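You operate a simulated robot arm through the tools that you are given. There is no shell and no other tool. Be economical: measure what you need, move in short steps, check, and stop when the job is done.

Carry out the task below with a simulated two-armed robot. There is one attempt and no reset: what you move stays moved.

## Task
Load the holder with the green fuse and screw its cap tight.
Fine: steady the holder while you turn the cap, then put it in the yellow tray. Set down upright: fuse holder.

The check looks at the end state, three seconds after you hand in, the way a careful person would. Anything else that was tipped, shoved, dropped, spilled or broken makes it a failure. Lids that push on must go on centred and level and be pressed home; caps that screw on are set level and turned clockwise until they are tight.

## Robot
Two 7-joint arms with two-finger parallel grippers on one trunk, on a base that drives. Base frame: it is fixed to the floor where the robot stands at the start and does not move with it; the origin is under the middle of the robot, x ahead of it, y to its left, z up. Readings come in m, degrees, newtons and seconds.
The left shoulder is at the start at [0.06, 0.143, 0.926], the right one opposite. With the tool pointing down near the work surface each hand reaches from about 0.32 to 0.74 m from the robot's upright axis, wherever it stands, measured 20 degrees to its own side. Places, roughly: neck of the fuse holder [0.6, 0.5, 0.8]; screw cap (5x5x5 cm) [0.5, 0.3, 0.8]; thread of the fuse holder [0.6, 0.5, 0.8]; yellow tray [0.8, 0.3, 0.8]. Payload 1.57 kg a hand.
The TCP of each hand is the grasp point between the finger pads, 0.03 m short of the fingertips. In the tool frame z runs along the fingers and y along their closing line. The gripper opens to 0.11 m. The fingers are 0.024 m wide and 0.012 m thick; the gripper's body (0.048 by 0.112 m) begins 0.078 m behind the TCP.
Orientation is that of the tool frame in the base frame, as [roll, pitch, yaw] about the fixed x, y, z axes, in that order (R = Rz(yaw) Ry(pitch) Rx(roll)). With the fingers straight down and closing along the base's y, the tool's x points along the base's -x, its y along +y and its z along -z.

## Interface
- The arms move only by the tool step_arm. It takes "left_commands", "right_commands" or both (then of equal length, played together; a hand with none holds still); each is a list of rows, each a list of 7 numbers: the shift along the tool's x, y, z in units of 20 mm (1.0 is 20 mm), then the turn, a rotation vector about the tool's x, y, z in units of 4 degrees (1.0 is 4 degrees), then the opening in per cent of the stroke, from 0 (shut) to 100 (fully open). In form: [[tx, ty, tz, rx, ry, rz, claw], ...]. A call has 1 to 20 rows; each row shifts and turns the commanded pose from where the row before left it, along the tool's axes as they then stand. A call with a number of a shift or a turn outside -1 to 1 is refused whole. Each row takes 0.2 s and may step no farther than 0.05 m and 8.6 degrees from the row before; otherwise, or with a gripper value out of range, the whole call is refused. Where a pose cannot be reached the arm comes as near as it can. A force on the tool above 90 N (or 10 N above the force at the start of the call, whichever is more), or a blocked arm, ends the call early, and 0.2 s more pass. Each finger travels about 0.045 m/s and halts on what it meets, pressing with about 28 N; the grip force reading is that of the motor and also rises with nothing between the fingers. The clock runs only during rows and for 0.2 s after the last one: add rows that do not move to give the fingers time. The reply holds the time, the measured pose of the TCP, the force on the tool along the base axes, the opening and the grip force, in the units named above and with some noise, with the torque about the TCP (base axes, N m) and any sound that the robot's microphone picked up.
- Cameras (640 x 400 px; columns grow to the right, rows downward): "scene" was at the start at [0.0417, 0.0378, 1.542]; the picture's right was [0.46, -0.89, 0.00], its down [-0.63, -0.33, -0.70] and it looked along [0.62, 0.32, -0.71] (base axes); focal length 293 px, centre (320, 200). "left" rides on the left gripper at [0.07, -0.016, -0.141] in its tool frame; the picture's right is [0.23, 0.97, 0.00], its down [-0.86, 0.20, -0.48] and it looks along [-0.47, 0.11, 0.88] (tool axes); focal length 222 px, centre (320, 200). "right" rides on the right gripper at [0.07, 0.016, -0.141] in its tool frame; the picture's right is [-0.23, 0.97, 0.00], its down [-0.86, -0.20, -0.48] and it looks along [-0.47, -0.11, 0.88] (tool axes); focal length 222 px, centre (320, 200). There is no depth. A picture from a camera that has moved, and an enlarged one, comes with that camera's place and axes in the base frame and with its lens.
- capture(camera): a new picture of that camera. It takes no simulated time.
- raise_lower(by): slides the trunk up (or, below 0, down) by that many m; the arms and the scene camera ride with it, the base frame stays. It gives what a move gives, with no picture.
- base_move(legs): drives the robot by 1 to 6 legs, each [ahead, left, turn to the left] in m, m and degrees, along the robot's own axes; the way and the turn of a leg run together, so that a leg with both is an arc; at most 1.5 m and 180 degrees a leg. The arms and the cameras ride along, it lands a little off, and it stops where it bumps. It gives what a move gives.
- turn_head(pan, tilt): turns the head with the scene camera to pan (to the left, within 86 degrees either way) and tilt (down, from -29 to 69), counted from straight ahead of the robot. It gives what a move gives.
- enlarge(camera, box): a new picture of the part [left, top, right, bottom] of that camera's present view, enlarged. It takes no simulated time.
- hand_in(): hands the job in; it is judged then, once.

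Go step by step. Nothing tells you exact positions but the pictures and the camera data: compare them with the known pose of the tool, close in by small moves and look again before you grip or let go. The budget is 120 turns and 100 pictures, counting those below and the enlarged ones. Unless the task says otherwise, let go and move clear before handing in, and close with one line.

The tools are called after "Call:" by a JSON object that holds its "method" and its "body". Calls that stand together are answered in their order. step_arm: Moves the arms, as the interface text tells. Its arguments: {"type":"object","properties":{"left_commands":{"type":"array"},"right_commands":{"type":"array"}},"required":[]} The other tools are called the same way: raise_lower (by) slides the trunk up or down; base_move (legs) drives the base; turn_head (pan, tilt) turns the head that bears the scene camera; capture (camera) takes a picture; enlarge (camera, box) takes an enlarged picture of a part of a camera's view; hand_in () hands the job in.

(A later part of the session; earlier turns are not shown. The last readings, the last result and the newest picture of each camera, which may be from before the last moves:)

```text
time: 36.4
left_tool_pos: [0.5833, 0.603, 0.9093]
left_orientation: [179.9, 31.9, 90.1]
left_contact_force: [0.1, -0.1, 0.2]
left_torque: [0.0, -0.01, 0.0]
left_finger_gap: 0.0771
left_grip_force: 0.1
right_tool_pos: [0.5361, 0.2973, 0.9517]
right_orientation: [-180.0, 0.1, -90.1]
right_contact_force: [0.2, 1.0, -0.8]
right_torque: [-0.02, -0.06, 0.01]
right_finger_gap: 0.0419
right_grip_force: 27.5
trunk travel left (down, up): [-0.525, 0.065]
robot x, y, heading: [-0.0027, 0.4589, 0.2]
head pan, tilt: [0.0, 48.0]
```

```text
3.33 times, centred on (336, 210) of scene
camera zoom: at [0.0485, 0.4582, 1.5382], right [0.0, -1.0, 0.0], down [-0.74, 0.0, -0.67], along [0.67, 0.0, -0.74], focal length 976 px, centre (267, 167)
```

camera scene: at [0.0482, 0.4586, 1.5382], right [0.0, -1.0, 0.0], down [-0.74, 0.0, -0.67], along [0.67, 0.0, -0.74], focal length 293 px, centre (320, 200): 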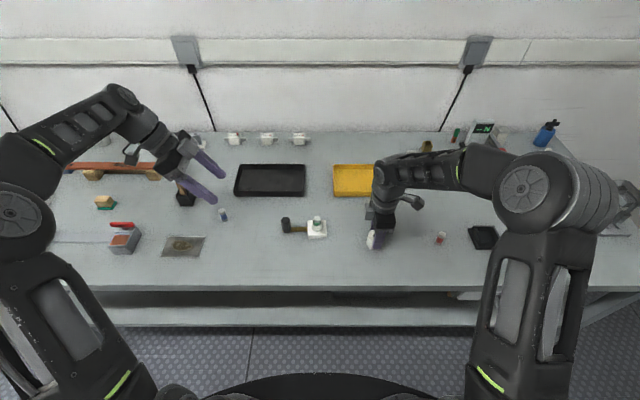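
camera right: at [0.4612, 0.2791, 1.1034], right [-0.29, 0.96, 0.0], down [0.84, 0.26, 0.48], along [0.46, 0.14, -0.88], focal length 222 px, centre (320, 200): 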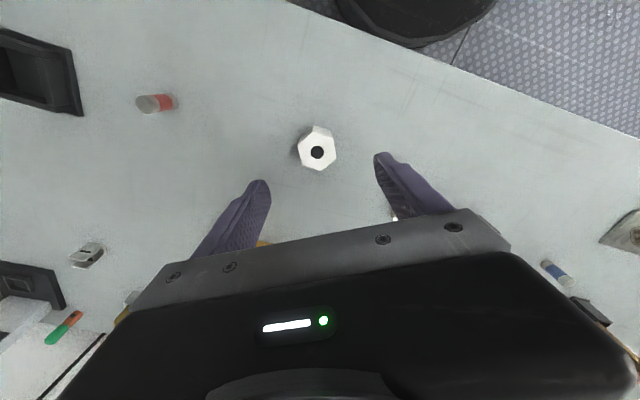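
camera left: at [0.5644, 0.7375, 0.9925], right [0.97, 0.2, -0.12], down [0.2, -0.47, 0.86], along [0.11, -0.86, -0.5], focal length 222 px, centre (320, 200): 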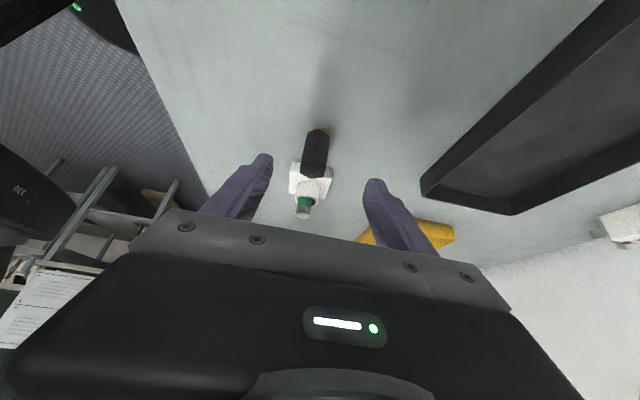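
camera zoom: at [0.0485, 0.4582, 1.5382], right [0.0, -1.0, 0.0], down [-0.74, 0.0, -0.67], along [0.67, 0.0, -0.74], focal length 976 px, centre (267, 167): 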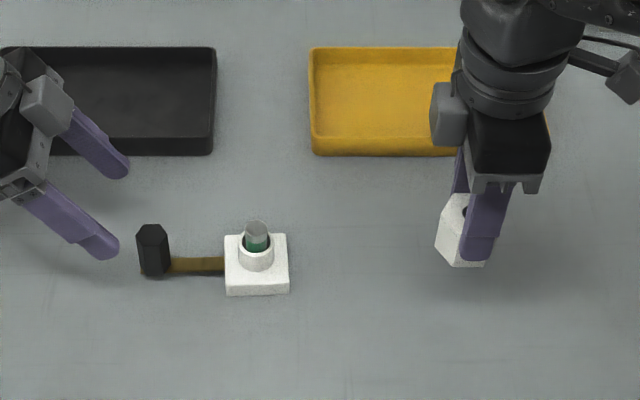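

Call:
{"method": "step_arm", "body": {"left_commands": [[0, -0.12, 0.8, 0, 0, 0, 70], [0, 0, 0.8, 0, 0, 0, 65], [0, 0, 0.8, 0, 0, 0, 60], [0, 0, 0.8, 0, 0, 0, 55], [0, 0, 0.8, 0, 0, 0, 50]]}}

Call:
{"method": "enlarge", "body": {"camera": "left", "box": [220, 100, 420, 225]}}

Call:
{"method": "enlarge", "body": {"camera": "scene", "box": [260, 180, 356, 240]}}

```text
time: 37.6
left_tool_pos: [0.5818, 0.5596, 0.8428]
left_orientation: [179.8, 31.9, 90.2]
left_contact_force: [0.0, -0.6, 0.0]
left_torque: [0.01, -0.05, -0.01]
left_finger_gap: 0.0549
left_grip_force: 0.1
right_tool_pos: [0.535, 0.298, 0.9524]
right_orientation: [-179.9, 0.1, -90.1]
right_contact_force: [-0.8, 0.3, -0.8]
right_torque: [-0.03, 0.05, 0.01]
right_finger_gap: 0.0426
right_grip_force: 27.7
trunk travel left (down, up): [-0.525, 0.065]
robot x, y, heading: [-0.0037, 0.4604, 0.0]
head pan, tilt: [0.0, 48.0]
```

```text
3.20 times, centred on (320, 162) of left
camera zoom: at [0.562, 0.6953, 0.9248], right [0.97, 0.2, -0.12], down [0.2, -0.47, 0.86], along [0.11, -0.86, -0.5], focal length 711 px, centre (320, 320)
```

zoom: 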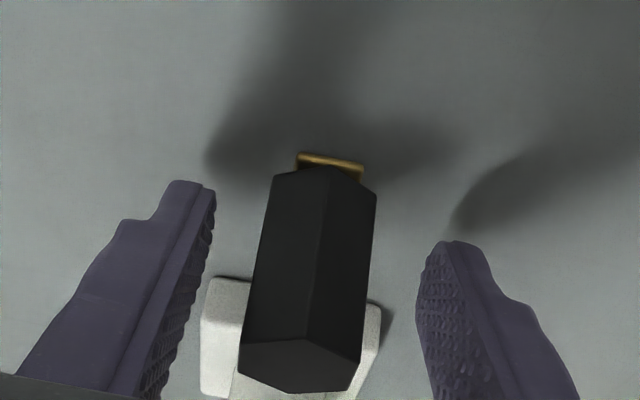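

```text
6.67 times, centred on (308, 210) of scene
camera zoom: at [0.0485, 0.4583, 1.5383], right [0.0, -1.0, 0.0], down [-0.74, 0.0, -0.67], along [0.67, 0.0, -0.74], focal length 1953 px, centre (400, 133)
```

zoom: 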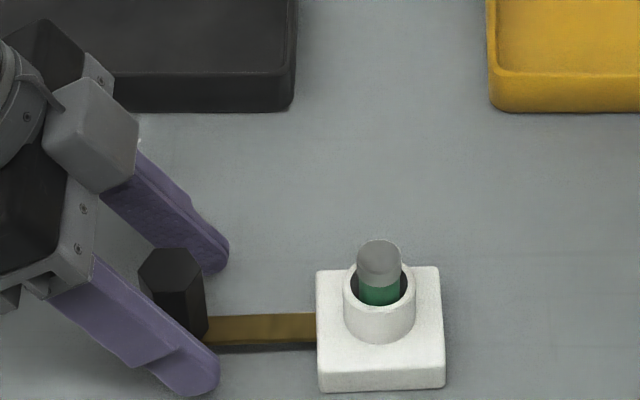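

Call:
{"method": "step_arm", "body": {"left_commands": [[0, -0.1, 0, 0, 0, 0, 45], [0, 0, 0, 0, 0, 0, 38], [0, 0, 0, 0, 0, 0, 33], [0, 0, 0, 0, 0, 0, 28], [0, 0, 0, 0, 0, 0, 24], [0, 0, 0, 0, 0, 0, 18], [0, 0, 0, 0, 0, 0, 14], [0, 0, 0, 0, 0, 0, 14]]}}

Call:
{"method": "enlarge", "body": {"camera": "scene", "box": [260, 180, 356, 240]}}

```text
time: 39.4
left_tool_pos: [0.5791, 0.5611, 0.8419]
left_orientation: [179.8, 31.8, 90.1]
left_contact_force: [0.1, -0.2, 0.6]
left_torque: [-0.01, 0.03, 0.08]
left_finger_gap: 0.0248
left_grip_force: 27.7
right_tool_pos: [0.5358, 0.2966, 0.9518]
right_orientation: [-179.9, 0.1, -90.2]
right_contact_force: [-0.3, 0.6, -0.6]
right_torque: [0.01, 0.02, 0.02]
right_finger_gap: 0.0425
right_grip_force: 28.1
trunk travel left (down, up): [-0.525, 0.065]
robot x, y, heading: [0.004, 0.4577, 0.3]
head pan, tilt: [0.0, 48.0]
```

```text
6.67 times, centred on (308, 210) of scene
camera zoom: at [0.0484, 0.4583, 1.5382], right [0.0, -1.0, 0.0], down [-0.74, 0.0, -0.67], along [0.67, 0.0, -0.74], focal length 1953 px, centre (400, 133)
```

zoom: 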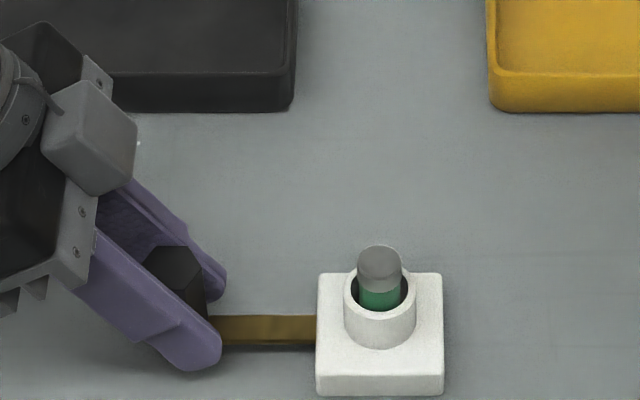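

The holder is held firmly by its post (it shifted ~3 mm). Moving the cap over the neck, est. (0.578,0.4675).

Call:
{"method": "step_arm", "body": {"right_commands": [[-0.95, -0.235, 0, 0, 0, 0, 28], [-0.95, -0.235, 0, 0, 0, 0, 28], [-0.95, -0.235, 0, 0, 0, 0, 28], [-0.95, -0.235, 0, 0, 0, 0, 28], [-0.95, -0.235, 0, 0, 0, 0, 28], [-0.95, -0.235, 0, 0, 0, 0, 28], [-0.95, -0.235, 0, 0, 0, 0, 28], [-0.95, -0.235, 0, 0, 0, 0, 28], [-0.95, -0.235, 0, 0, 0, 0, 28]]}}

Call:
{"method": "enlarge", "body": {"camera": "right", "box": [180, 80, 460, 255]}}

Call:
{"method": "enlarge", "body": {"camera": "scene", "box": [240, 150, 400, 250]}}

Call:
{"method": "enlarge", "body": {"camera": "left", "box": [180, 80, 460, 255]}}

```text
time: 41.4
left_tool_pos: [0.5792, 0.56, 0.8421]
left_orientation: [179.8, 32.0, 90.1]
left_contact_force: [0.1, 0.1, 2.0]
left_torque: [-0.05, 0.11, 0.02]
left_finger_gap: 0.0248
left_grip_force: 28.2
right_tool_pos: [0.5772, 0.4686, 0.9526]
right_orientation: [-179.9, 0.0, -90.0]
right_contact_force: [0.8, -0.3, -0.5]
right_torque: [0.0, 0.0, 0.0]
right_finger_gap: 0.0424
right_grip_force: 27.3
trunk travel left (down, up): [-0.525, 0.065]
robot x, y, heading: [0.0014, 0.4582, 0.1]
head pan, tilt: [0.0, 48.0]
```

```text
2.29 times, centred on (320, 168) of right
camera zoom: at [0.5604, 0.4003, 1.0947], right [-0.97, 0.23, 0.0], down [0.2, 0.85, 0.48], along [0.11, 0.47, -0.88], focal length 508 px, centre (320, 274)
```

zoom: 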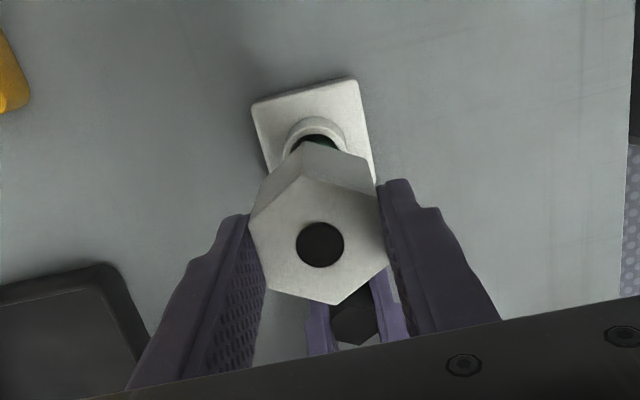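

```text
4.00 times, centred on (320, 200) of scene
camera zoom: at [0.0483, 0.4587, 1.5383], right [0.0, -1.0, 0.0], down [-0.74, 0.0, -0.67], along [0.67, 0.0, -0.74], focal length 1172 px, centre (320, 200)
```

zoom: 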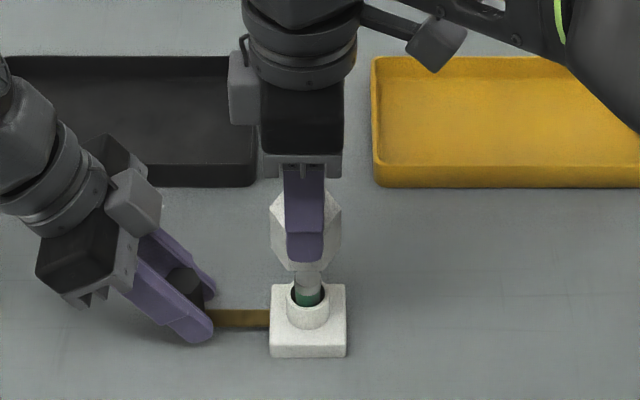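

```text
2.29 times, centred on (320, 168) of left
camera zoom: at [0.5601, 0.6957, 0.9249], right [0.97, 0.2, -0.12], down [0.2, -0.47, 0.86], along [0.11, -0.86, -0.5], focal length 508 px, centre (320, 274)
```

zoom: 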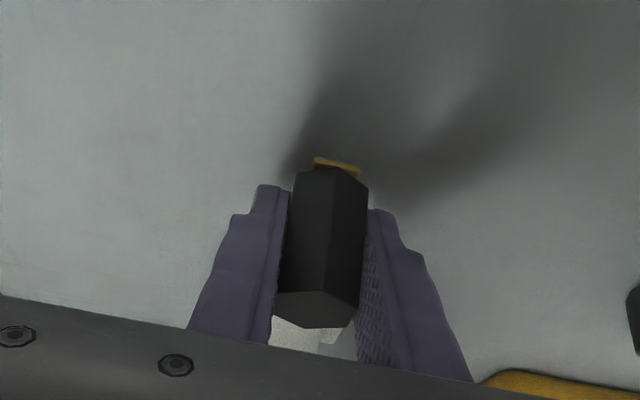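

Cap is within ~1 mm of the neck axis. Lowering toward the rim.

Call:
{"method": "step_arm", "body": {"right_commands": [[0.02, -0.05, 0.6, 0, 0, 0, 28], [0, 0, 0.6, 0, 0, 0, 28], [0, 0, 0.5, 0, 0, 0, 28], [0, 0, 0.5, 0, 0, 0, 28]]}}

Call:
{"method": "enlarge", "body": {"camera": "scene", "box": [272, 185, 352, 235]}}

Call:
{"method": "enlarge", "body": {"camera": "right", "box": [180, 80, 460, 255]}}

```text
time: 42.4
left_tool_pos: [0.5787, 0.5605, 0.8418]
left_orientation: [179.7, 31.9, 90.0]
left_contact_force: [0.2, 0.2, 0.2]
left_torque: [0.02, 0.1, 0.01]
left_finger_gap: 0.0247
left_grip_force: 27.8
right_tool_pos: [0.5796, 0.4687, 0.9082]
right_orientation: [-179.9, 0.1, -90.1]
right_contact_force: [-1.4, 1.0, -0.9]
right_torque: [0.02, 0.0, -0.03]
right_finger_gap: 0.0422
right_grip_force: 28.0
trunk travel left (down, up): [-0.525, 0.065]
robot x, y, heading: [0.0011, 0.4551, 0.1]
head pan, tilt: [0.0, 48.0]
```

```text
8.00 times, centred on (312, 210) of scene
camera zoom: at [0.0482, 0.4584, 1.5383], right [0.0, -1.0, 0.0], down [-0.74, 0.0, -0.67], along [0.67, 0.0, -0.74], focal length 2344 px, centre (384, 120)
```

zoom: 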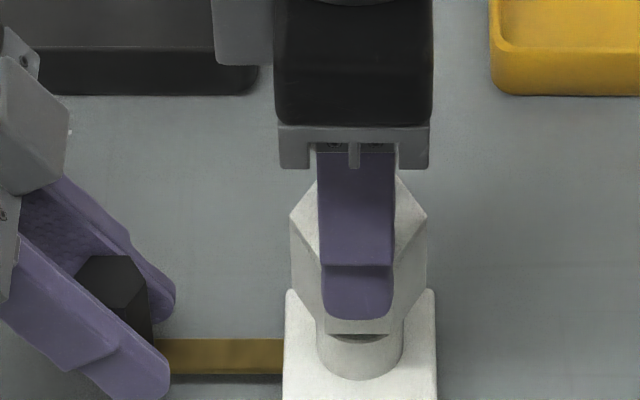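

```text
2.29 times, centred on (320, 168) of right
camera zoom: at [0.5621, 0.3993, 1.0505], right [-0.97, 0.23, 0.0], down [0.2, 0.85, 0.48], along [0.11, 0.47, -0.88], focal length 508 px, centre (320, 274)
```

zoom: 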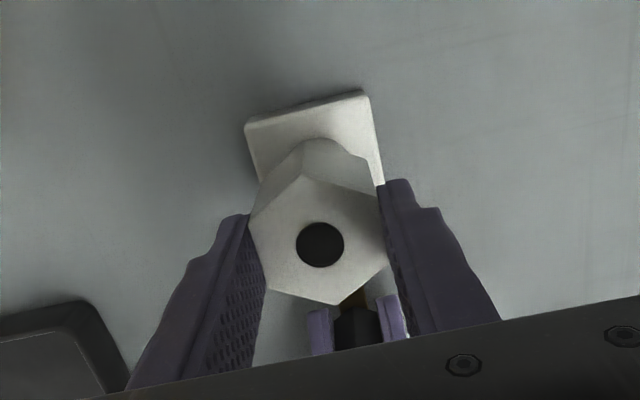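

Call:
{"method": "step_arm", "body": {"right_commands": [[0, 0, 0.2, 0, 0, 0, 28], [0, 0, 0.2, 0, 0, 0, 28], [0, 0, 0.1, 0, 0, 0, 28], [0, 0, 0.1, 0, 0, 0, 28]]}}

```text
time: 43.4
left_tool_pos: [0.5795, 0.5622, 0.8427]
left_orientation: [179.9, 31.8, 90.2]
left_contact_force: [0.0, 0.5, 0.9]
left_torque: [0.0, 0.05, 0.04]
left_finger_gap: 0.0248
left_grip_force: 27.7
right_tool_pos: [0.5781, 0.4685, 0.8967]
right_orientation: [-179.8, 0.1, -90.0]
right_contact_force: [-0.4, -0.7, -0.2]
right_torque: [-0.01, -0.02, 0.0]
right_finger_gap: 0.0422
right_grip_force: 28.7
trunk travel left (down, up): [-0.525, 0.065]
robot x, y, heading: [0.0039, 0.4561, -0.0]
head pan, tilt: [0.0, 48.0]
```

Call:
{"method": "step_arm", "body": {"right_commands": [[0, 0, 0.1, 0, 0, 0, 28], [0, 0, 0.1, 0, 0, 0, 28], [0, 0, 0.1, 0, 0, 0, 28], [0, 0, 0.1, 0, 0, 0, 28]]}}

Call:
{"method": "enlarge", "body": {"camera": "scene", "box": [272, 185, 352, 235]}}

```text
time: 44.4
left_tool_pos: [0.5786, 0.5603, 0.8428]
left_orientation: [179.6, 31.9, 90.2]
left_contact_force: [3.4, -1.5, -4.1]
left_torque: [0.3, 0.23, 0.29]
left_finger_gap: 0.025
left_grip_force: 28.1
right_tool_pos: [0.578, 0.4683, 0.8914]
right_orientation: [-179.7, 0.2, -90.0]
right_contact_force: [0.1, -1.2, 18.3]
right_torque: [-0.09, 0.04, 0.0]
right_finger_gap: 0.0426
right_grip_force: 27.7
trunk travel left (down, up): [-0.525, 0.065]
robot x, y, heading: [-0.001, 0.458, 0.3]
head pan, tilt: [0.0, 48.0]
```

```text
8.00 times, centred on (312, 210) of scene
camera zoom: at [0.0474, 0.4581, 1.5385], right [0.0, -1.0, 0.0], down [-0.74, 0.0, -0.67], along [0.67, 0.0, -0.74], focal length 2344 px, centre (384, 120)
```

zoom: 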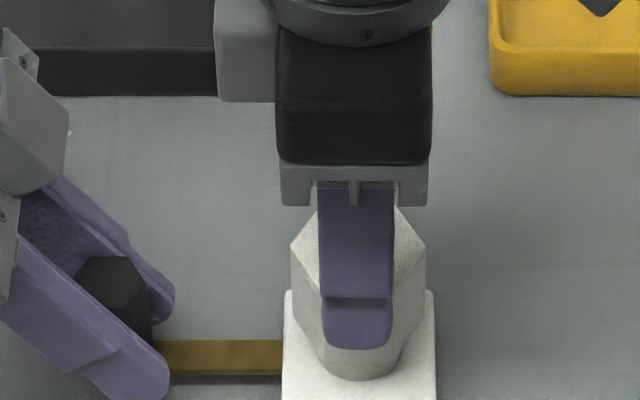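

Contact with the thread at z≈0.891 with 18 N and almost no torque. Now turn clockwise (tool +z) 80°, following down slightly.

Call:
{"method": "step_arm", "body": {"right_commands": [[0, 0, 0.003, 0, 0, 1, 28], [0, 0, 0.003, 0, 0, 1, 28], [0, 0, 0.003, 0, 0, 1, 28], [0, 0, 0.003, 0, 0, 1, 28], [0, 0, 0.003, 0, 0, 1, 28], [0, 0, 0.003, 0, 0, 1, 28], [0, 0, 0.003, 0, 0, 1, 28], [0, 0, 0.003, 0, 0, 1, 28], [0, 0, 0.003, 0, 0, 1, 28], [0, 0, 0.003, 0, 0, 1, 28], [0, 0, 0.003, 0, 0, 1, 28], [0, 0, 0.003, 0, 0, 1, 28], [0, 0, 0.003, 0, 0, 1, 28], [0, 0, 0.003, 0, 0, 1, 28], [0, 0, 0.003, 0, 0, 1, 28], [0, 0, 0.003, 0, 0, 1, 28], [0, 0, 0.003, 0, 0, 1, 28], [0, 0, 0.003, 0, 0, 1, 28], [0, 0, 0.003, 0, 0, 1, 28], [0, 0, 0.003, 0, 0, 1, 28]]}}

Call:
{"method": "enlarge", "body": {"camera": "scene", "box": [272, 185, 352, 235]}}

```text
time: 48.6
left_tool_pos: [0.5791, 0.5609, 0.842]
left_orientation: [179.8, 31.7, 90.0]
left_contact_force: [-1.6, -0.2, -6.2]
left_torque: [0.21, 0.21, -0.14]
left_finger_gap: 0.0247
left_grip_force: 27.7
right_tool_pos: [0.5774, 0.4678, 0.888]
right_orientation: [-180.0, 0.2, -170.1]
right_contact_force: [4.4, -2.4, 18.3]
right_torque: [-0.06, -0.1, -0.02]
right_finger_gap: 0.0425
right_grip_force: 28.0
trunk travel left (down, up): [-0.525, 0.065]
robot x, y, heading: [0.0032, 0.4661, 0.3]
head pan, tilt: [0.0, 48.0]
```

```text
8.00 times, centred on (312, 210) of scene
camera zoom: at [0.0474, 0.4582, 1.5383], right [0.0, -1.0, 0.0], down [-0.74, 0.0, -0.67], along [0.67, 0.0, -0.74], focal length 2344 px, centre (384, 120)
```

zoom: 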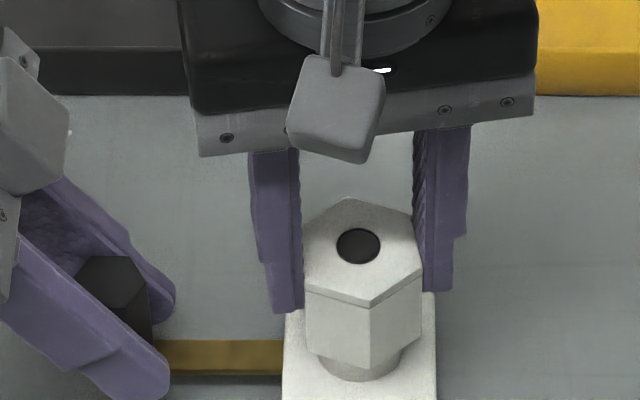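

The cap turned with the hand and went down ~3 mm. Continuing clockwise.

Call:
{"method": "step_arm", "body": {"right_commands": [[0, 0, 0.008, 0, 0, 1, 28], [0, 0, 0.008, 0, 0, 1, 28], [0, 0, 0.008, 0, 0, 1, 28], [0, 0, 0.008, 0, 0, 1, 28], [0, 0, 0.008, 0, 0, 1, 28], [0, 0, 0.008, 0, 0, 1, 28], [0, 0, 0.008, 0, 0, 1, 28], [0, 0, 0.008, 0, 0, 1, 28], [0, 0, 0.008, 0, 0, 1, 28], [0, 0, 0.008, 0, 0, 1, 28], [0, 0, 0.008, 0, 0, 1, 28], [0, 0, 0.008, 0, 0, 1, 28], [0, 0, 0.008, 0, 0, 1, 28], [0, 0, 0.008, 0, 0, 1, 28], [0, 0, 0.008, 0, 0, 1, 28], [0, 0, 0.008, 0, 0, 1, 28], [0, 0, 0.008, 0, 0, 1, 28], [0, 0, 0.008, 0, 0, 1, 28], [0, 0, 0.008, 0, 0, 1, 28], [0, 0, 0.008, 0, 0, 1, 28]]}}

Call:
{"method": "enlarge", "body": {"camera": "scene", "box": [272, 185, 352, 235]}}

```text
time: 52.8
left_tool_pos: [0.5777, 0.5613, 0.843]
left_orientation: [179.8, 32.0, 90.0]
left_contact_force: [0.2, -2.5, -6.5]
left_torque: [0.46, 0.21, -0.05]
left_finger_gap: 0.0247
left_grip_force: 27.9
right_tool_pos: [0.5783, 0.4686, 0.8826]
right_orientation: [179.8, 0.1, 109.8]
right_contact_force: [0.4, 1.8, 18.6]
right_torque: [0.07, 0.04, 0.0]
right_finger_gap: 0.0422
right_grip_force: 27.9
trunk travel left (down, up): [-0.525, 0.065]
robot x, y, heading: [-0.0003, 0.4559, 0.3]
head pan, tilt: [0.0, 48.0]
```

```text
8.00 times, centred on (312, 210) of scene
camera zoom: at [0.0473, 0.4585, 1.5383], right [0.0, -1.0, 0.0], down [-0.74, 0.0, -0.67], along [0.67, 0.0, -0.74], focal length 2344 px, centre (384, 120)
```

zoom: 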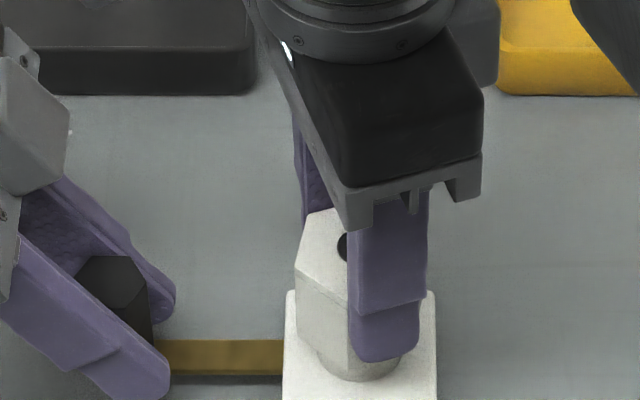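

Thread engaging (z 0.8826). Continue another 48° this stroke, watching for contact.

Call:
{"method": "step_arm", "body": {"right_commands": [[0, 0, 0.012, 0, 0, 1, 28], [0, 0, 0.012, 0, 0, 1, 28], [0, 0, 0.012, 0, 0, 1, 28], [0, 0, 0.012, 0, 0, 1, 28], [0, 0, 0.012, 0, 0, 1, 28], [0, 0, 0.012, 0, 0, 1, 28]]}}

Call:
{"method": "capture", "body": {"camera": "scene"}}

```text
time: 54.2
left_tool_pos: [0.578, 0.5606, 0.8427]
left_orientation: [179.8, 32.0, 90.1]
left_contact_force: [-0.6, -1.1, -4.9]
left_torque: [0.24, 0.18, -0.05]
left_finger_gap: 0.0247
left_grip_force: 27.9
right_tool_pos: [0.5775, 0.4678, 0.8826]
right_orientation: [179.8, 0.0, 85.8]
right_contact_force: [0.5, 0.2, 18.9]
right_torque: [0.03, 0.0, 0.03]
right_finger_gap: 0.0423
right_grip_force: 28.4
trunk travel left (down, up): [-0.525, 0.065]
robot x, y, heading: [-0.0018, 0.4615, 0.1]
head pan, tilt: [0.0, 48.0]
```

```text
54 pictures are left
camera scene: at [0.0472, 0.4584, 1.5383], right [0.0, -1.0, 0.0], down [-0.74, 0.0, -0.67], along [0.67, 0.0, -0.74], focal length 293 px, centre (320, 200)
```

scene: 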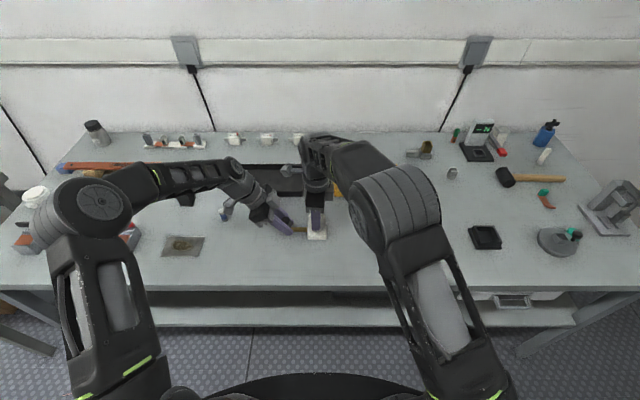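

Call:
{"method": "step_arm", "body": {"right_commands": [[0, 0, 0.008, 0, 0, 1, 28], [0, 0, 0.008, 0, 0, 1, 28], [0, 0, 0.008, 0, 0, 1, 28], [0, 0, 0.008, 0, 0, 1, 28], [0, 0, 0.008, 0, 0, 1, 28], [0, 0, 0.008, 0, 0, 1, 28], [0, 0, 0.008, 0, 0, 1, 28], [0, 0, 0.008, 0, 0, 1, 28]]}}

Call:
{"method": "enlarge", "body": {"camera": "scene", "box": [240, 130, 400, 230]}}

```text
time: 56.0
left_tool_pos: [0.5779, 0.5612, 0.8429]
left_orientation: [179.8, 32.0, 90.2]
left_contact_force: [-1.5, -0.5, -2.5]
left_torque: [-0.08, 0.13, -0.07]
left_finger_gap: 0.0247
left_grip_force: 28.1
right_tool_pos: [0.5784, 0.4683, 0.8811]
right_orientation: [180.0, -0.2, 53.8]
right_contact_force: [2.5, -1.9, 18.5]
right_torque: [-0.06, 0.03, 0.04]
right_finger_gap: 0.0422
right_grip_force: 28.4
trunk travel left (down, up): [-0.525, 0.065]
robot x, y, heading: [-0.0013, 0.4578, 0.4]
head pan, tilt: [0.0, 48.0]
```

```text
4.00 times, centred on (320, 180) of scene
camera zoom: at [0.0472, 0.4584, 1.5383], right [0.0, -1.0, 0.0], down [-0.74, 0.0, -0.67], along [0.67, 0.0, -0.74], focal length 1172 px, centre (320, 280)
```

zoom: 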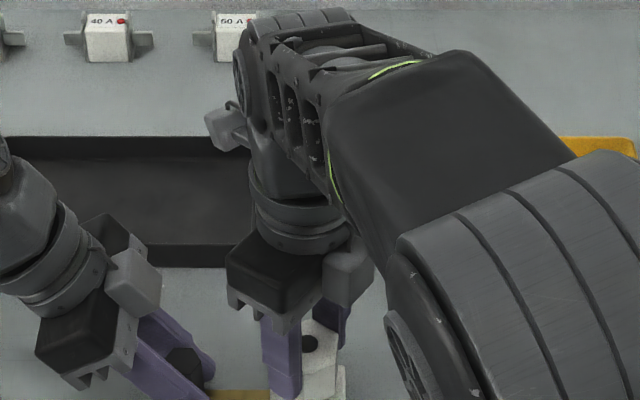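

Continuing this stroke as the wrist still has range.

Call:
{"method": "step_arm", "body": {"right_commands": [[0, 0, 0.008, 0, 0, 1, 28], [0, 0, 0.008, 0, 0, 1, 28], [0, 0, 0.008, 0, 0, 1, 28], [0, 0, 0.008, 0, 0, 1, 28], [0, 0, 0.008, 0, 0, 1, 28], [0, 0, 0.008, 0, 0, 1, 28], [0, 0, 0.008, 0, 0, 1, 28], [0, 0, 0.008, 0, 0, 1, 28], [0, 0, 0.008, 0, 0, 1, 28], [0, 0, 0.008, 0, 0, 1, 28]]}}

```text
time: 58.2
left_tool_pos: [0.5778, 0.5617, 0.842]
left_orientation: [179.8, 32.0, 90.0]
left_contact_force: [-1.9, 1.3, -1.2]
left_torque: [-0.19, 0.17, -0.21]
left_finger_gap: 0.0248
left_grip_force: 28.0
right_tool_pos: [0.5781, 0.4691, 0.8787]
right_orientation: [-179.9, -0.2, 13.8]
right_contact_force: [4.0, -1.3, 17.0]
right_torque: [-0.01, -0.07, 0.02]
right_finger_gap: 0.0421
right_grip_force: 27.8
trunk travel left (down, up): [-0.525, 0.065]
robot x, y, heading: [-0.0054, 0.4553, -0.1]
head pan, tilt: [0.0, 48.0]
```

Call:
{"method": "step_arm", "body": {"right_commands": [[0, 0, 0.01, 0, 0, 1, 28], [0, 0, 0.01, 0, 0, 1, 28], [0, 0, 0.01, 0, 0, 1, 28], [0, 0, 0.01, 0, 0, 1, 28], [0, 0, 0.01, 0, 0, 1, 28], [0, 0, 0.01, 0, 0, 1, 28], [0, 0, 0.01, 0, 0, 1, 28], [0, 0, 0.01, 0, 0, 1, 28], [0, 0, 0.01, 0, 0, 1, 28], [0, 0, 0.01, 0, 0, 1, 28]]}}

Call:
{"method": "enlarge", "body": {"camera": "scene", "box": [240, 160, 400, 260]}}

```text
time: 60.4
left_tool_pos: [0.5789, 0.5628, 0.8432]
left_orientation: [179.8, 32.0, 90.1]
left_contact_force: [-0.5, 1.0, 0.0]
left_torque: [0.01, -0.01, -0.02]
left_finger_gap: 0.0154
left_grip_force: 0.1
right_tool_pos: [0.516, 0.3689, 0.8503]
right_orientation: [-179.5, -0.4, -25.7]
right_contact_force: [5.0, 3.3, 20.1]
right_torque: [-0.25, 0.23, 0.06]
right_finger_gap: 0.0428
right_grip_force: 28.3
right hand out of reach, approached as far as the arm can: row 5, 6, 7, 8, 9, 10
trunk travel left (down, up): [-0.525, 0.065]
robot x, y, heading: [0.0022, 0.4569, 0.1]
head pan, tilt: [0.0, 48.0]
```

```text
4.00 times, centred on (320, 210) of scene
camera zoom: at [0.0471, 0.4592, 1.5385], right [0.0, -1.0, 0.0], down [-0.74, 0.0, -0.67], along [0.67, 0.0, -0.74], focal length 1172 px, centre (320, 160)
```

zoom: 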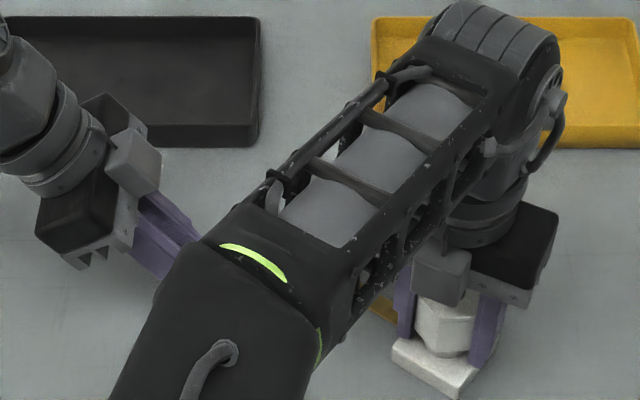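

The right arm hit its joint limits and jumped to (0.516,0.369), dragging the holder from the left hand. I need to look carefully before moving anything.

Call:
{"method": "capture", "body": {"camera": "right"}}

Call:
{"method": "capture", "body": {"camera": "left"}}

Call:
{"method": "capture", "body": {"camera": "scene"}}

```text
51 pictures are left
camera right: at [0.5694, 0.3255, 0.9928], right [-0.63, -0.78, -0.01], down [-0.69, 0.55, 0.47], along [-0.36, 0.3, -0.88], focal length 222 px, centre (320, 200)
```

right: 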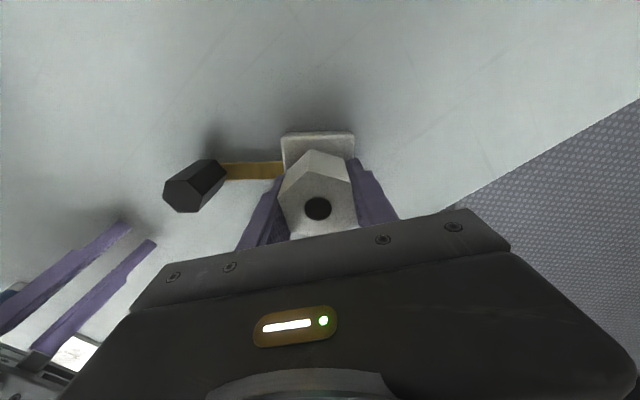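

```text
50 pictures are left
camera left: at [0.5594, 0.6964, 0.9255], right [0.97, 0.2, -0.12], down [0.2, -0.47, 0.86], along [0.11, -0.86, -0.5], focal length 222 px, centre (320, 200)
```

left: 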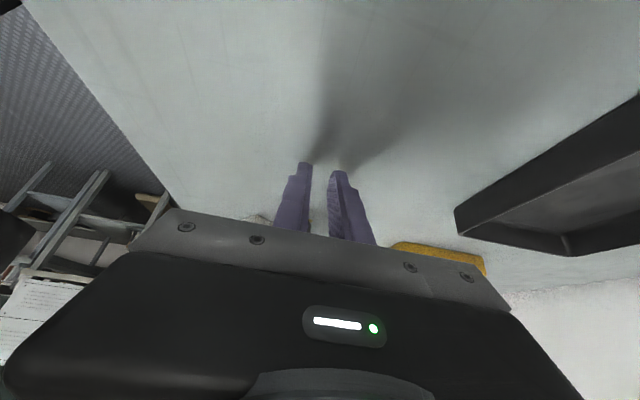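

```text
49 pictures are left
camera scene: at [0.0471, 0.4592, 1.5385], right [0.0, -1.0, 0.0], down [-0.74, 0.0, -0.67], along [0.67, 0.0, -0.74], focal length 293 px, centre (320, 200)
```

scene: 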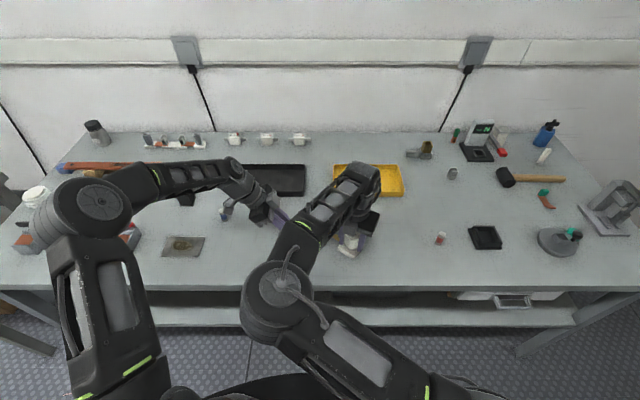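

The holder is still upright with the cap on; nothing else was touched. I'll gently let go with the right hand and rise straight up, with the left backing off along its axis.

Call:
{"method": "step_arm", "body": {"right_commands": [[0, 0, 0, 0, 0, 0, 45], [0, 0, 0, 0, 0, 0, 52], [0, 0, 0, 0, 0, 0, 60], [0, 0, -0.5, 0, 0, 0, 60], [0, 0, -1, 0, 0, 0, 60], [0, 0, -1, 0, 0, 0, 60], [0, 0, -1, 0, 0, 0, 60], [0, 0, -1, 0, 0, 0, 60], [0, 0, -1, 0, 0, 0, 60]], "left_commands": [[0, 0, 0, 0, 0, 0, 20], [0, 0, -0.5, 0, 0, 0, 30], [0, 0, -1, 0, 0, 0, 40], [0, 0, -1, 0, 0, 0, 50], [0, 0, -1, 0, 0, 0, 60], [0, 0, -0.5, 0, 0, 0, 60], [0, 0, 0, 0, 0, 0, 60], [0, 0, 0, 0, 0, 0, 60], [0, 0, 0, 0, 0, 0, 60]]}}

Call:
{"method": "capture", "body": {"camera": "right"}}

Call:
{"method": "capture", "body": {"camera": "scene"}}

```text
time: 62.4
left_tool_pos: [0.5781, 0.6016, 0.9102]
left_orientation: [179.8, 32.0, 90.0]
left_contact_force: [0.9, 0.0, -0.6]
left_torque: [-0.01, -0.02, -0.01]
left_finger_gap: 0.0661
left_grip_force: 0.1
right_tool_pos: [0.496, 0.3377, 0.9448]
right_orientation: [-179.7, -0.2, -26.0]
right_contact_force: [1.2, -1.1, 0.0]
right_torque: [0.01, -0.01, -0.02]
right_finger_gap: 0.0661
right_grip_force: 0.1
right hand out of reach, approached as far as the arm can: row 4, 5, 6, 7, 8, 9
trunk travel left (down, up): [-0.525, 0.065]
robot x, y, heading: [0.0012, 0.4583, 0.0]
head pan, tilt: [0.0, 48.0]
```

```text
48 pictures are left
camera right: at [0.5512, 0.294, 1.0869], right [-0.63, -0.78, -0.01], down [-0.68, 0.55, 0.48], along [-0.37, 0.3, -0.88], focal length 222 px, centre (320, 200)
```

right: 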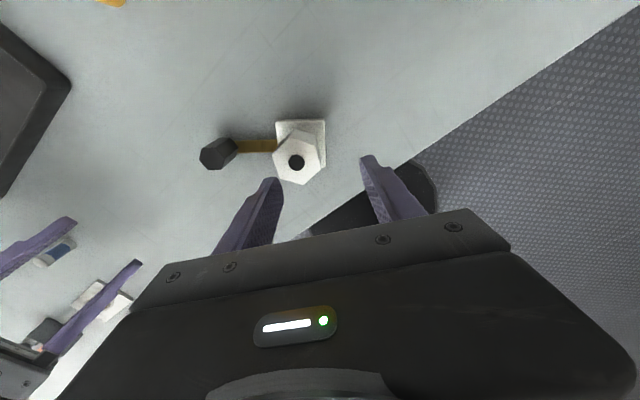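

```text
47 pictures are left
camera scene: at [0.048, 0.4582, 1.5382], right [0.0, -1.0, 0.0], down [-0.74, 0.0, -0.67], along [0.67, 0.0, -0.74], focal length 293 px, centre (320, 200)
```

scene: 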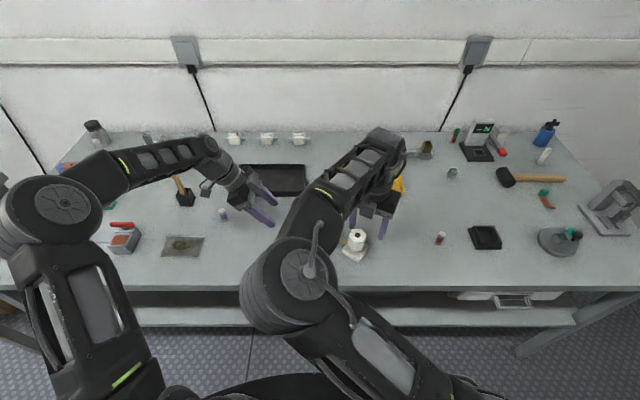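

Released cleanly; holder upright with cap on. Unwinding the right wrist well above it.

Call:
{"method": "step_arm", "body": {"right_commands": [[0, 0, -1, 0, 0, -1, 60], [0, 0, -1, 0, 0, -1, 60], [0, 0, -1, 0, 0, -1, 60], [0, 0, 0, 0, 0, -1, 60], [0, 0, 0, 0, 0, -1, 60], [0, 0, 0, 0, 0, -1, 60], [0, 0, 0, 0, 0, -1, 60], [0, 0, 0, 0, 0, -1, 60], [0, 0, 0, 0, 0, -1, 60], [0, 0, 0, 0, 0, -1, 60], [0, 0, 0, 0, 0, -1, 60], [0, 0, 0, 0, 0, -1, 60], [0, 0, 0, 0, 0, -1, 60], [0, 0, 0, 0, 0, -1, 60], [0, 0, 0, 0, 0, -1, 60], [0, 0, 0, 0, 0, -1, 60], [0, 0, 0, 0, 0, -1, 60], [0, 0, 0, 0, 0, -1, 60], [0, 0, 0, 0, 0, -1, 60], [0, 0, 0, 0, 0, -1, 60]]}}

Call:
{"method": "enlarge", "body": {"camera": "scene", "box": [240, 170, 432, 290]}}

```text
time: 66.6
left_tool_pos: [0.5781, 0.603, 0.9098]
left_orientation: [179.9, 31.9, 90.1]
left_contact_force: [1.0, 0.7, 1.0]
left_torque: [0.02, 0.03, 0.02]
left_finger_gap: 0.0659
left_grip_force: 0.1
right_tool_pos: [0.497, 0.3378, 1.005]
right_orientation: [179.8, 0.0, 54.0]
right_contact_force: [-0.4, -0.5, -0.6]
right_torque: [0.02, -0.03, 0.0]
right_finger_gap: 0.0659
right_grip_force: 0.2
trunk travel left (down, up): [-0.525, 0.065]
robot x, y, heading: [-0.0021, 0.4605, 0.2]
head pan, tilt: [0.0, 48.0]
```

```text
3.33 times, centred on (336, 230) of scene
camera zoom: at [0.0481, 0.4583, 1.5382], right [0.0, -1.0, 0.0], down [-0.74, 0.0, -0.67], along [0.67, 0.0, -0.74], focal length 976 px, centre (267, 100)
```

zoom: 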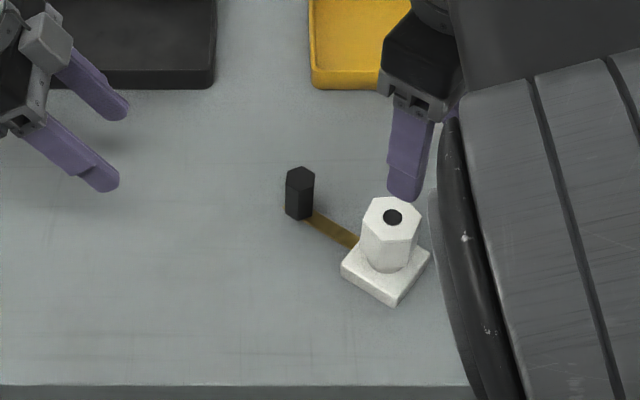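

Wrist control is back. I'll keep unwinding the right wrist to a new flat-aligned start, and turn the left hand to yaw 111°, which matches another flat pair of the post at its new place (0.570,0.429).

Call:
{"method": "step_arm", "body": {"right_commands": [[0, 0, 0, 0, 0, -1, 65], [0, 0, 0, 0, 0, -1, 65], [0, 0, 0, 0, 0, -1, 65], [0, 0, 0, 0, 0, -1, 65], [0, 0, 0, 0, 0, -1, 65], [0, 0, 0, 0, 0, -1, 65], [0, 0, 0, 0, 0, -1, 65], [0, 0, 0, 0, 0, -1, 65], [0, 0, 0, 0, 0, -1, 65], [0, 0, 0, 0, 0, -1, 65], [0, 0, 0, 0, 0, -1, 65], [0, 0, 0, 0, 0, -1, 65], [0, 0, 0, 0, 0, -1, 65], [0, 0, 0, 0, 0, -1, 65], [0, 0, 0, 0, 0, -1, 65], [0, 0, 0, 0, 0, -1, 65], [0, 0, 0, 0, 0, -1, 65], [0, 0, 0, 0, 0, -1, 65], [0, 0, 0, 0, 0, -1, 65], [0, 0, 0, 0, 0, -1, 65]], "left_commands": [[0, 0, 0, -0.556, 0, -0.89, 60], [0, 0, 0, -0.556, 0, -0.89, 60], [0, 0, 0, -0.556, 0, -0.89, 60], [0, 0, 0, -0.556, 0, -0.89, 60], [0, 0, 0, -0.556, 0, -0.89, 60], [0, 0, 0, 0, 0, 0, 60], [0, 0, 0, 0, 0, 0, 60], [0, 0, 0, 0, 0, 0, 60], [0, 0, 0, 0, 0, 0, 60], [0, 0, 0, 0, 0, 0, 60], [0, 0, 0, 0, 0, 0, 60], [0, 0, 0, 0, 0, 0, 60], [0, 0, 0, 0, 0, 0, 60], [0, 0, 0, 0, 0, 0, 60], [0, 0, 0, 0, 0, 0, 60], [0, 0, 0, 0, 0, 0, 60], [0, 0, 0, 0, 0, 0, 60], [0, 0, 0, 0, 0, 0, 60], [0, 0, 0, 0, 0, 0, 60], [0, 0, 0, 0, 0, 0, 60]]}}

Call:
{"method": "step_arm", "body": {"right_commands": [[0, 0, 0, 0, 0, -1, 65], [0, 0, 0, 0, 0, -1, 65], [0, 0, 0, 0, 0, -1, 65], [0, 0, 0, 0, 0, -1, 65], [0, 0, 0, 0, 0, -1, 65], [0, 0, 0, 0, 0, -1, 65], [0, 0, 0, 0, 0, -1, 65], [0, 0, 0, 0, 0, -1, 65], [0, 0, 0, 0, 0, -1, 65], [0, 0, 0, 0, 0, -1, 65], [0, 0, 0, 0, 0, -1, 65], [0, 0, 0, 0, 0, -1, 65], [0, 0, 0, 0, 0, -1, 65], [0, 0, 0, 0, 0, -1, 65], [0, 0, 0, 0, 0, -1, 65], [0, 0, 0, 0, 0, -1, 65], [0, 0, 0, 0, 0, -1, 65], [0, 0, 0, 0, 0, -1, 65], [0, 0, 0, 0, 0, -1, 65], [0, 0, 0, 0, 0, -1, 65]]}}

Call:
{"method": "enlarge", "body": {"camera": "right", "box": [200, 60, 440, 210]}}

Call:
{"method": "capture", "body": {"camera": "scene"}}

```text
time: 70.8
left_tool_pos: [0.5779, 0.6032, 0.9099]
left_orientation: [179.8, 32.0, 111.1]
left_contact_force: [-1.0, 0.5, -0.2]
left_torque: [0.0, -0.02, 0.04]
left_finger_gap: 0.0658
left_grip_force: 0.0
right_tool_pos: [0.4971, 0.3383, 1.0042]
right_orientation: [179.9, 0.0, 134.0]
right_contact_force: [-0.7, 0.1, 0.2]
right_torque: [0.0, 0.0, 0.0]
right_finger_gap: 0.0715
right_grip_force: 0.2
trunk travel left (down, up): [-0.525, 0.065]
robot x, y, heading: [-0.0011, 0.4599, 0.0]
head pan, tilt: [0.0, 48.0]
```

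```text
time: 75.0
left_tool_pos: [0.5784, 0.6041, 0.9097]
left_orientation: [179.7, 32.0, 111.1]
left_contact_force: [-0.4, 0.2, -0.9]
left_torque: [-0.01, 0.01, 0.01]
left_finger_gap: 0.0662
left_grip_force: 0.0
right_tool_pos: [0.4958, 0.3392, 1.004]
right_orientation: [180.0, 0.1, -146.0]
right_contact_force: [-0.4, 0.9, -0.2]
right_torque: [0.0, 0.01, -0.02]
right_finger_gap: 0.0713
right_grip_force: 0.0
trunk travel left (down, up): [-0.525, 0.065]
robot x, y, heading: [-0.0005, 0.4614, 0.1]
head pan, tilt: [0.0, 48.0]
```

```text
2.67 times, centred on (320, 135) of right
camera zoom: at [0.4294, 0.3142, 1.1461], right [-0.36, 0.93, 0.0], down [0.82, 0.31, 0.48], along [0.45, 0.17, -0.88], focal length 592 px, centre (320, 373)
```

zoom: 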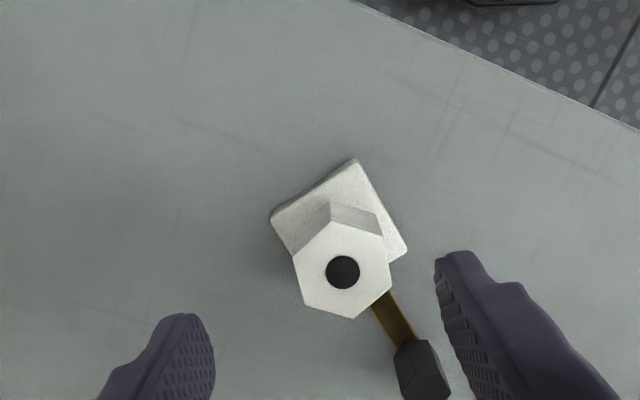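

```text
44 pictures are left
camera scene: at [0.0482, 0.4584, 1.5383], right [0.0, -1.0, 0.0], down [-0.74, 0.0, -0.67], along [0.67, 0.0, -0.74], focal length 293 px, centre (320, 200)
```

scene: 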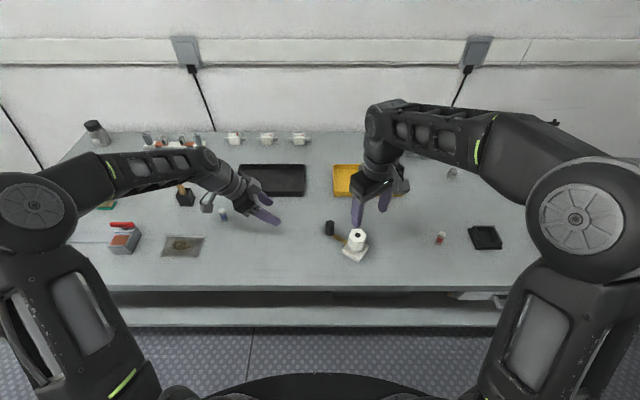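

Cap is level on the holder, top z≈0.88, at (0.511,0.356). Left hand to pre-grasp of the post.

Call:
{"method": "step_arm", "body": {"left_commands": [[-0.85, -0.58, 0.49, 0, 0, 0, 60], [-0.85, -0.58, 0.49, 0, 0, 0, 60], [-0.85, -0.58, 0.49, 0, 0, 0, 60], [-0.85, -0.58, 0.49, 0, 0, 0, 60], [-0.85, -0.58, 0.49, 0, 0, 0, 60], [-0.85, -0.58, 0.49, 0, 0, 0, 60]]}}

Call:
{"method": "enlarge", "body": {"camera": "left", "box": [200, 90, 440, 240]}}

Call:
{"method": "enlarge", "body": {"camera": "scene", "box": [272, 180, 400, 260]}}

```text
time: 76.4
left_tool_pos: [0.5554, 0.4678, 0.9122]
left_orientation: [179.9, 32.0, 111.1]
left_contact_force: [0.3, 0.2, 0.1]
left_torque: [0.02, 0.01, -0.05]
left_finger_gap: 0.0662
left_grip_force: 0.0
right_tool_pos: [0.4959, 0.3378, 1.0042]
right_orientation: [-179.9, 0.2, -146.0]
right_contact_force: [-0.2, 0.5, -0.1]
right_torque: [-0.03, -0.01, -0.03]
right_finger_gap: 0.0715
right_grip_force: 0.1
trunk travel left (down, up): [-0.525, 0.065]
robot x, y, heading: [-0.006, 0.455, 0.2]
head pan, tilt: [0.0, 48.0]
```

```text
2.67 times, centred on (320, 165) of left
camera zoom: at [0.4897, 0.5875, 0.9962], right [0.84, 0.53, -0.12], down [0.35, -0.37, 0.86], along [0.41, -0.76, -0.5], focal length 592 px, centre (320, 293)
```

zoom: 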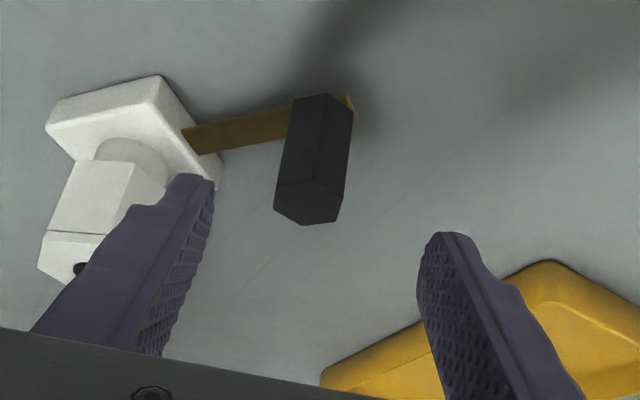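

```text
5.00 times, centred on (336, 220) of scene
camera zoom: at [0.0482, 0.4579, 1.5382], right [0.0, -1.0, 0.0], down [-0.74, 0.0, -0.67], along [0.67, 0.0, -0.74], focal length 1465 px, centre (240, 100)
```

zoom: 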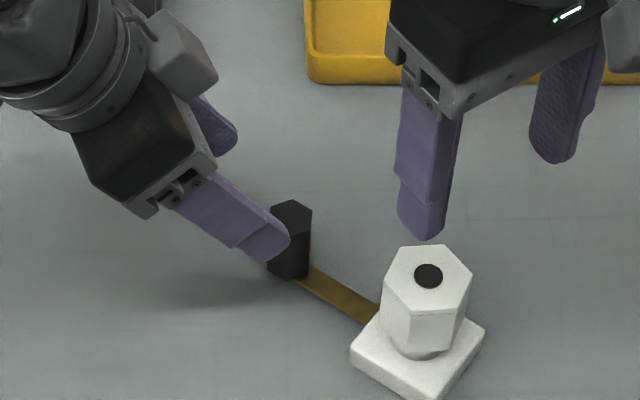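

Call:
{"method": "step_arm", "body": {"left_commands": [[0, 0, 0, 0, 0, 0, 50], [0, 0, 0.8, 0, 0, 0, 48], [0, 0, 0.8, 0, 0, 0, 48], [0, 0, 0.8, 0, 0, 0, 48], [0, 0, 0.8, 0, 0, 0, 48], [0, 0, 0.7, 0, 0, 0, 48]]}}

Call:
{"method": "enlarge", "body": {"camera": "left", "box": [200, 90, 440, 240]}}

Call:
{"method": "enlarge", "body": {"camera": "scene", "box": [272, 180, 400, 260]}}

```text
time: 77.8
left_tool_pos: [0.5716, 0.4294, 0.847]
left_orientation: [179.8, 32.0, 111.0]
left_contact_force: [0.1, -1.0, -0.3]
left_torque: [0.02, 0.04, 0.0]
left_finger_gap: 0.0528
left_grip_force: 0.0
right_tool_pos: [0.4962, 0.3387, 1.004]
right_orientation: [-180.0, 0.1, -146.2]
right_contact_force: [-0.2, 1.0, 0.3]
right_torque: [-0.05, -0.03, 0.0]
right_finger_gap: 0.0716
right_grip_force: 0.0
trunk travel left (down, up): [-0.525, 0.065]
robot x, y, heading: [-0.0017, 0.4557, 0.2]
head pan, tilt: [0.0, 48.0]
```

```text
2.67 times, centred on (320, 165) of left
camera zoom: at [0.5054, 0.5493, 0.9308], right [0.84, 0.53, -0.12], down [0.35, -0.37, 0.86], along [0.41, -0.76, -0.5], focal length 592 px, centre (320, 293)
```

zoom: 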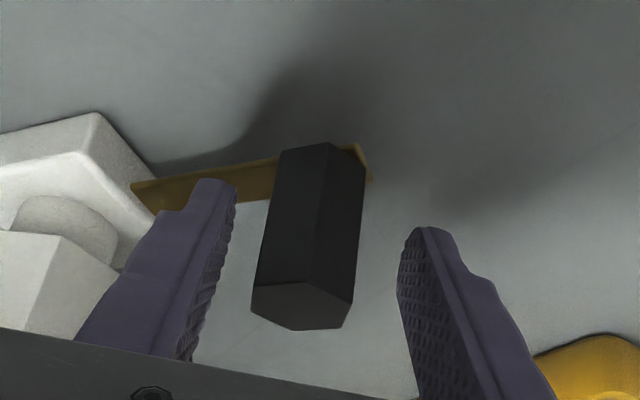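

```text
5.00 times, centred on (336, 220) of scene
camera zoom: at [0.0484, 0.4583, 1.5383], right [0.0, -1.0, 0.0], down [-0.74, 0.0, -0.67], along [0.67, 0.0, -0.74], focal length 1465 px, centre (240, 100)
```

zoom: 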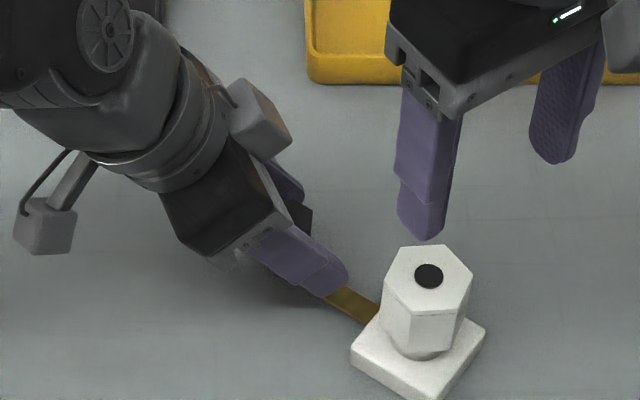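

Call:
{"method": "step_arm", "body": {"left_commands": [[0, -0.05, 0, 0, 0, 0, 40], [0, 0, 0, 0, 0, 0, 34], [0, 0, 0, 0, 0, 0, 29], [0, 0, 0, 0, 0, 0, 25], [0, 0, 0, 0, 0, 0, 20], [0, 0, 0, 0, 0, 0, 14], [0, 0, 0, 0, 0, 0, 14], [0, 0, 0, 0, 0, 0, 14]]}}

Call:
{"method": "enlarge", "body": {"camera": "scene", "box": [272, 180, 400, 260]}}

Call:
{"method": "enlarge", "body": {"camera": "right", "box": [200, 60, 440, 210]}}

```text
time: 79.6
left_tool_pos: [0.5695, 0.4297, 0.8482]
left_orientation: [179.9, 32.0, 111.1]
left_contact_force: [-1.4, -0.3, 0.0]
left_torque: [-0.14, 0.19, -0.03]
left_finger_gap: 0.0249
left_grip_force: 27.8
right_tool_pos: [0.4964, 0.3396, 1.0049]
right_orientation: [-180.0, 0.1, -146.1]
right_contact_force: [-0.1, -0.2, 0.3]
right_torque: [0.02, 0.01, -0.03]
right_finger_gap: 0.0715
right_grip_force: 0.1
trunk travel left (down, up): [-0.525, 0.065]
robot x, y, heading: [0.0025, 0.4573, 0.1]
head pan, tilt: [0.0, 48.0]
```

```text
5.00 times, centred on (336, 220) of scene
camera zoom: at [0.048, 0.4583, 1.5383], right [0.0, -1.0, 0.0], down [-0.74, 0.0, -0.67], along [0.67, 0.0, -0.74], focal length 1465 px, centre (240, 100)
```

zoom: 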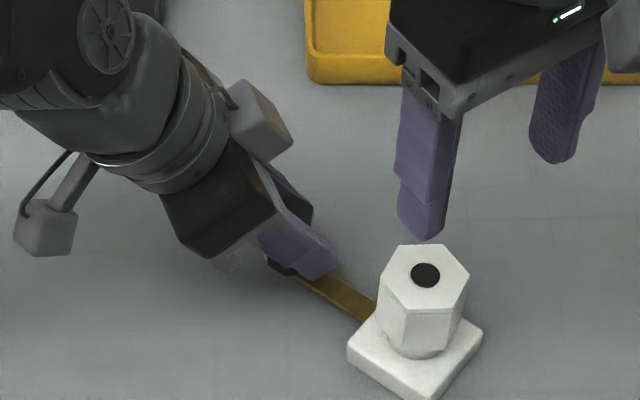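

```text
2.67 times, centred on (320, 135) of right
camera zoom: at [0.4293, 0.3141, 1.1461], right [-0.35, 0.93, 0.0], down [0.82, 0.31, 0.48], along [0.45, 0.17, -0.88], focal length 592 px, centre (320, 373)
```

zoom: 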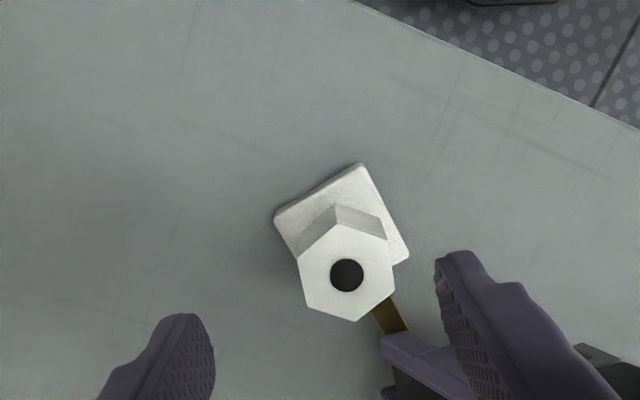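

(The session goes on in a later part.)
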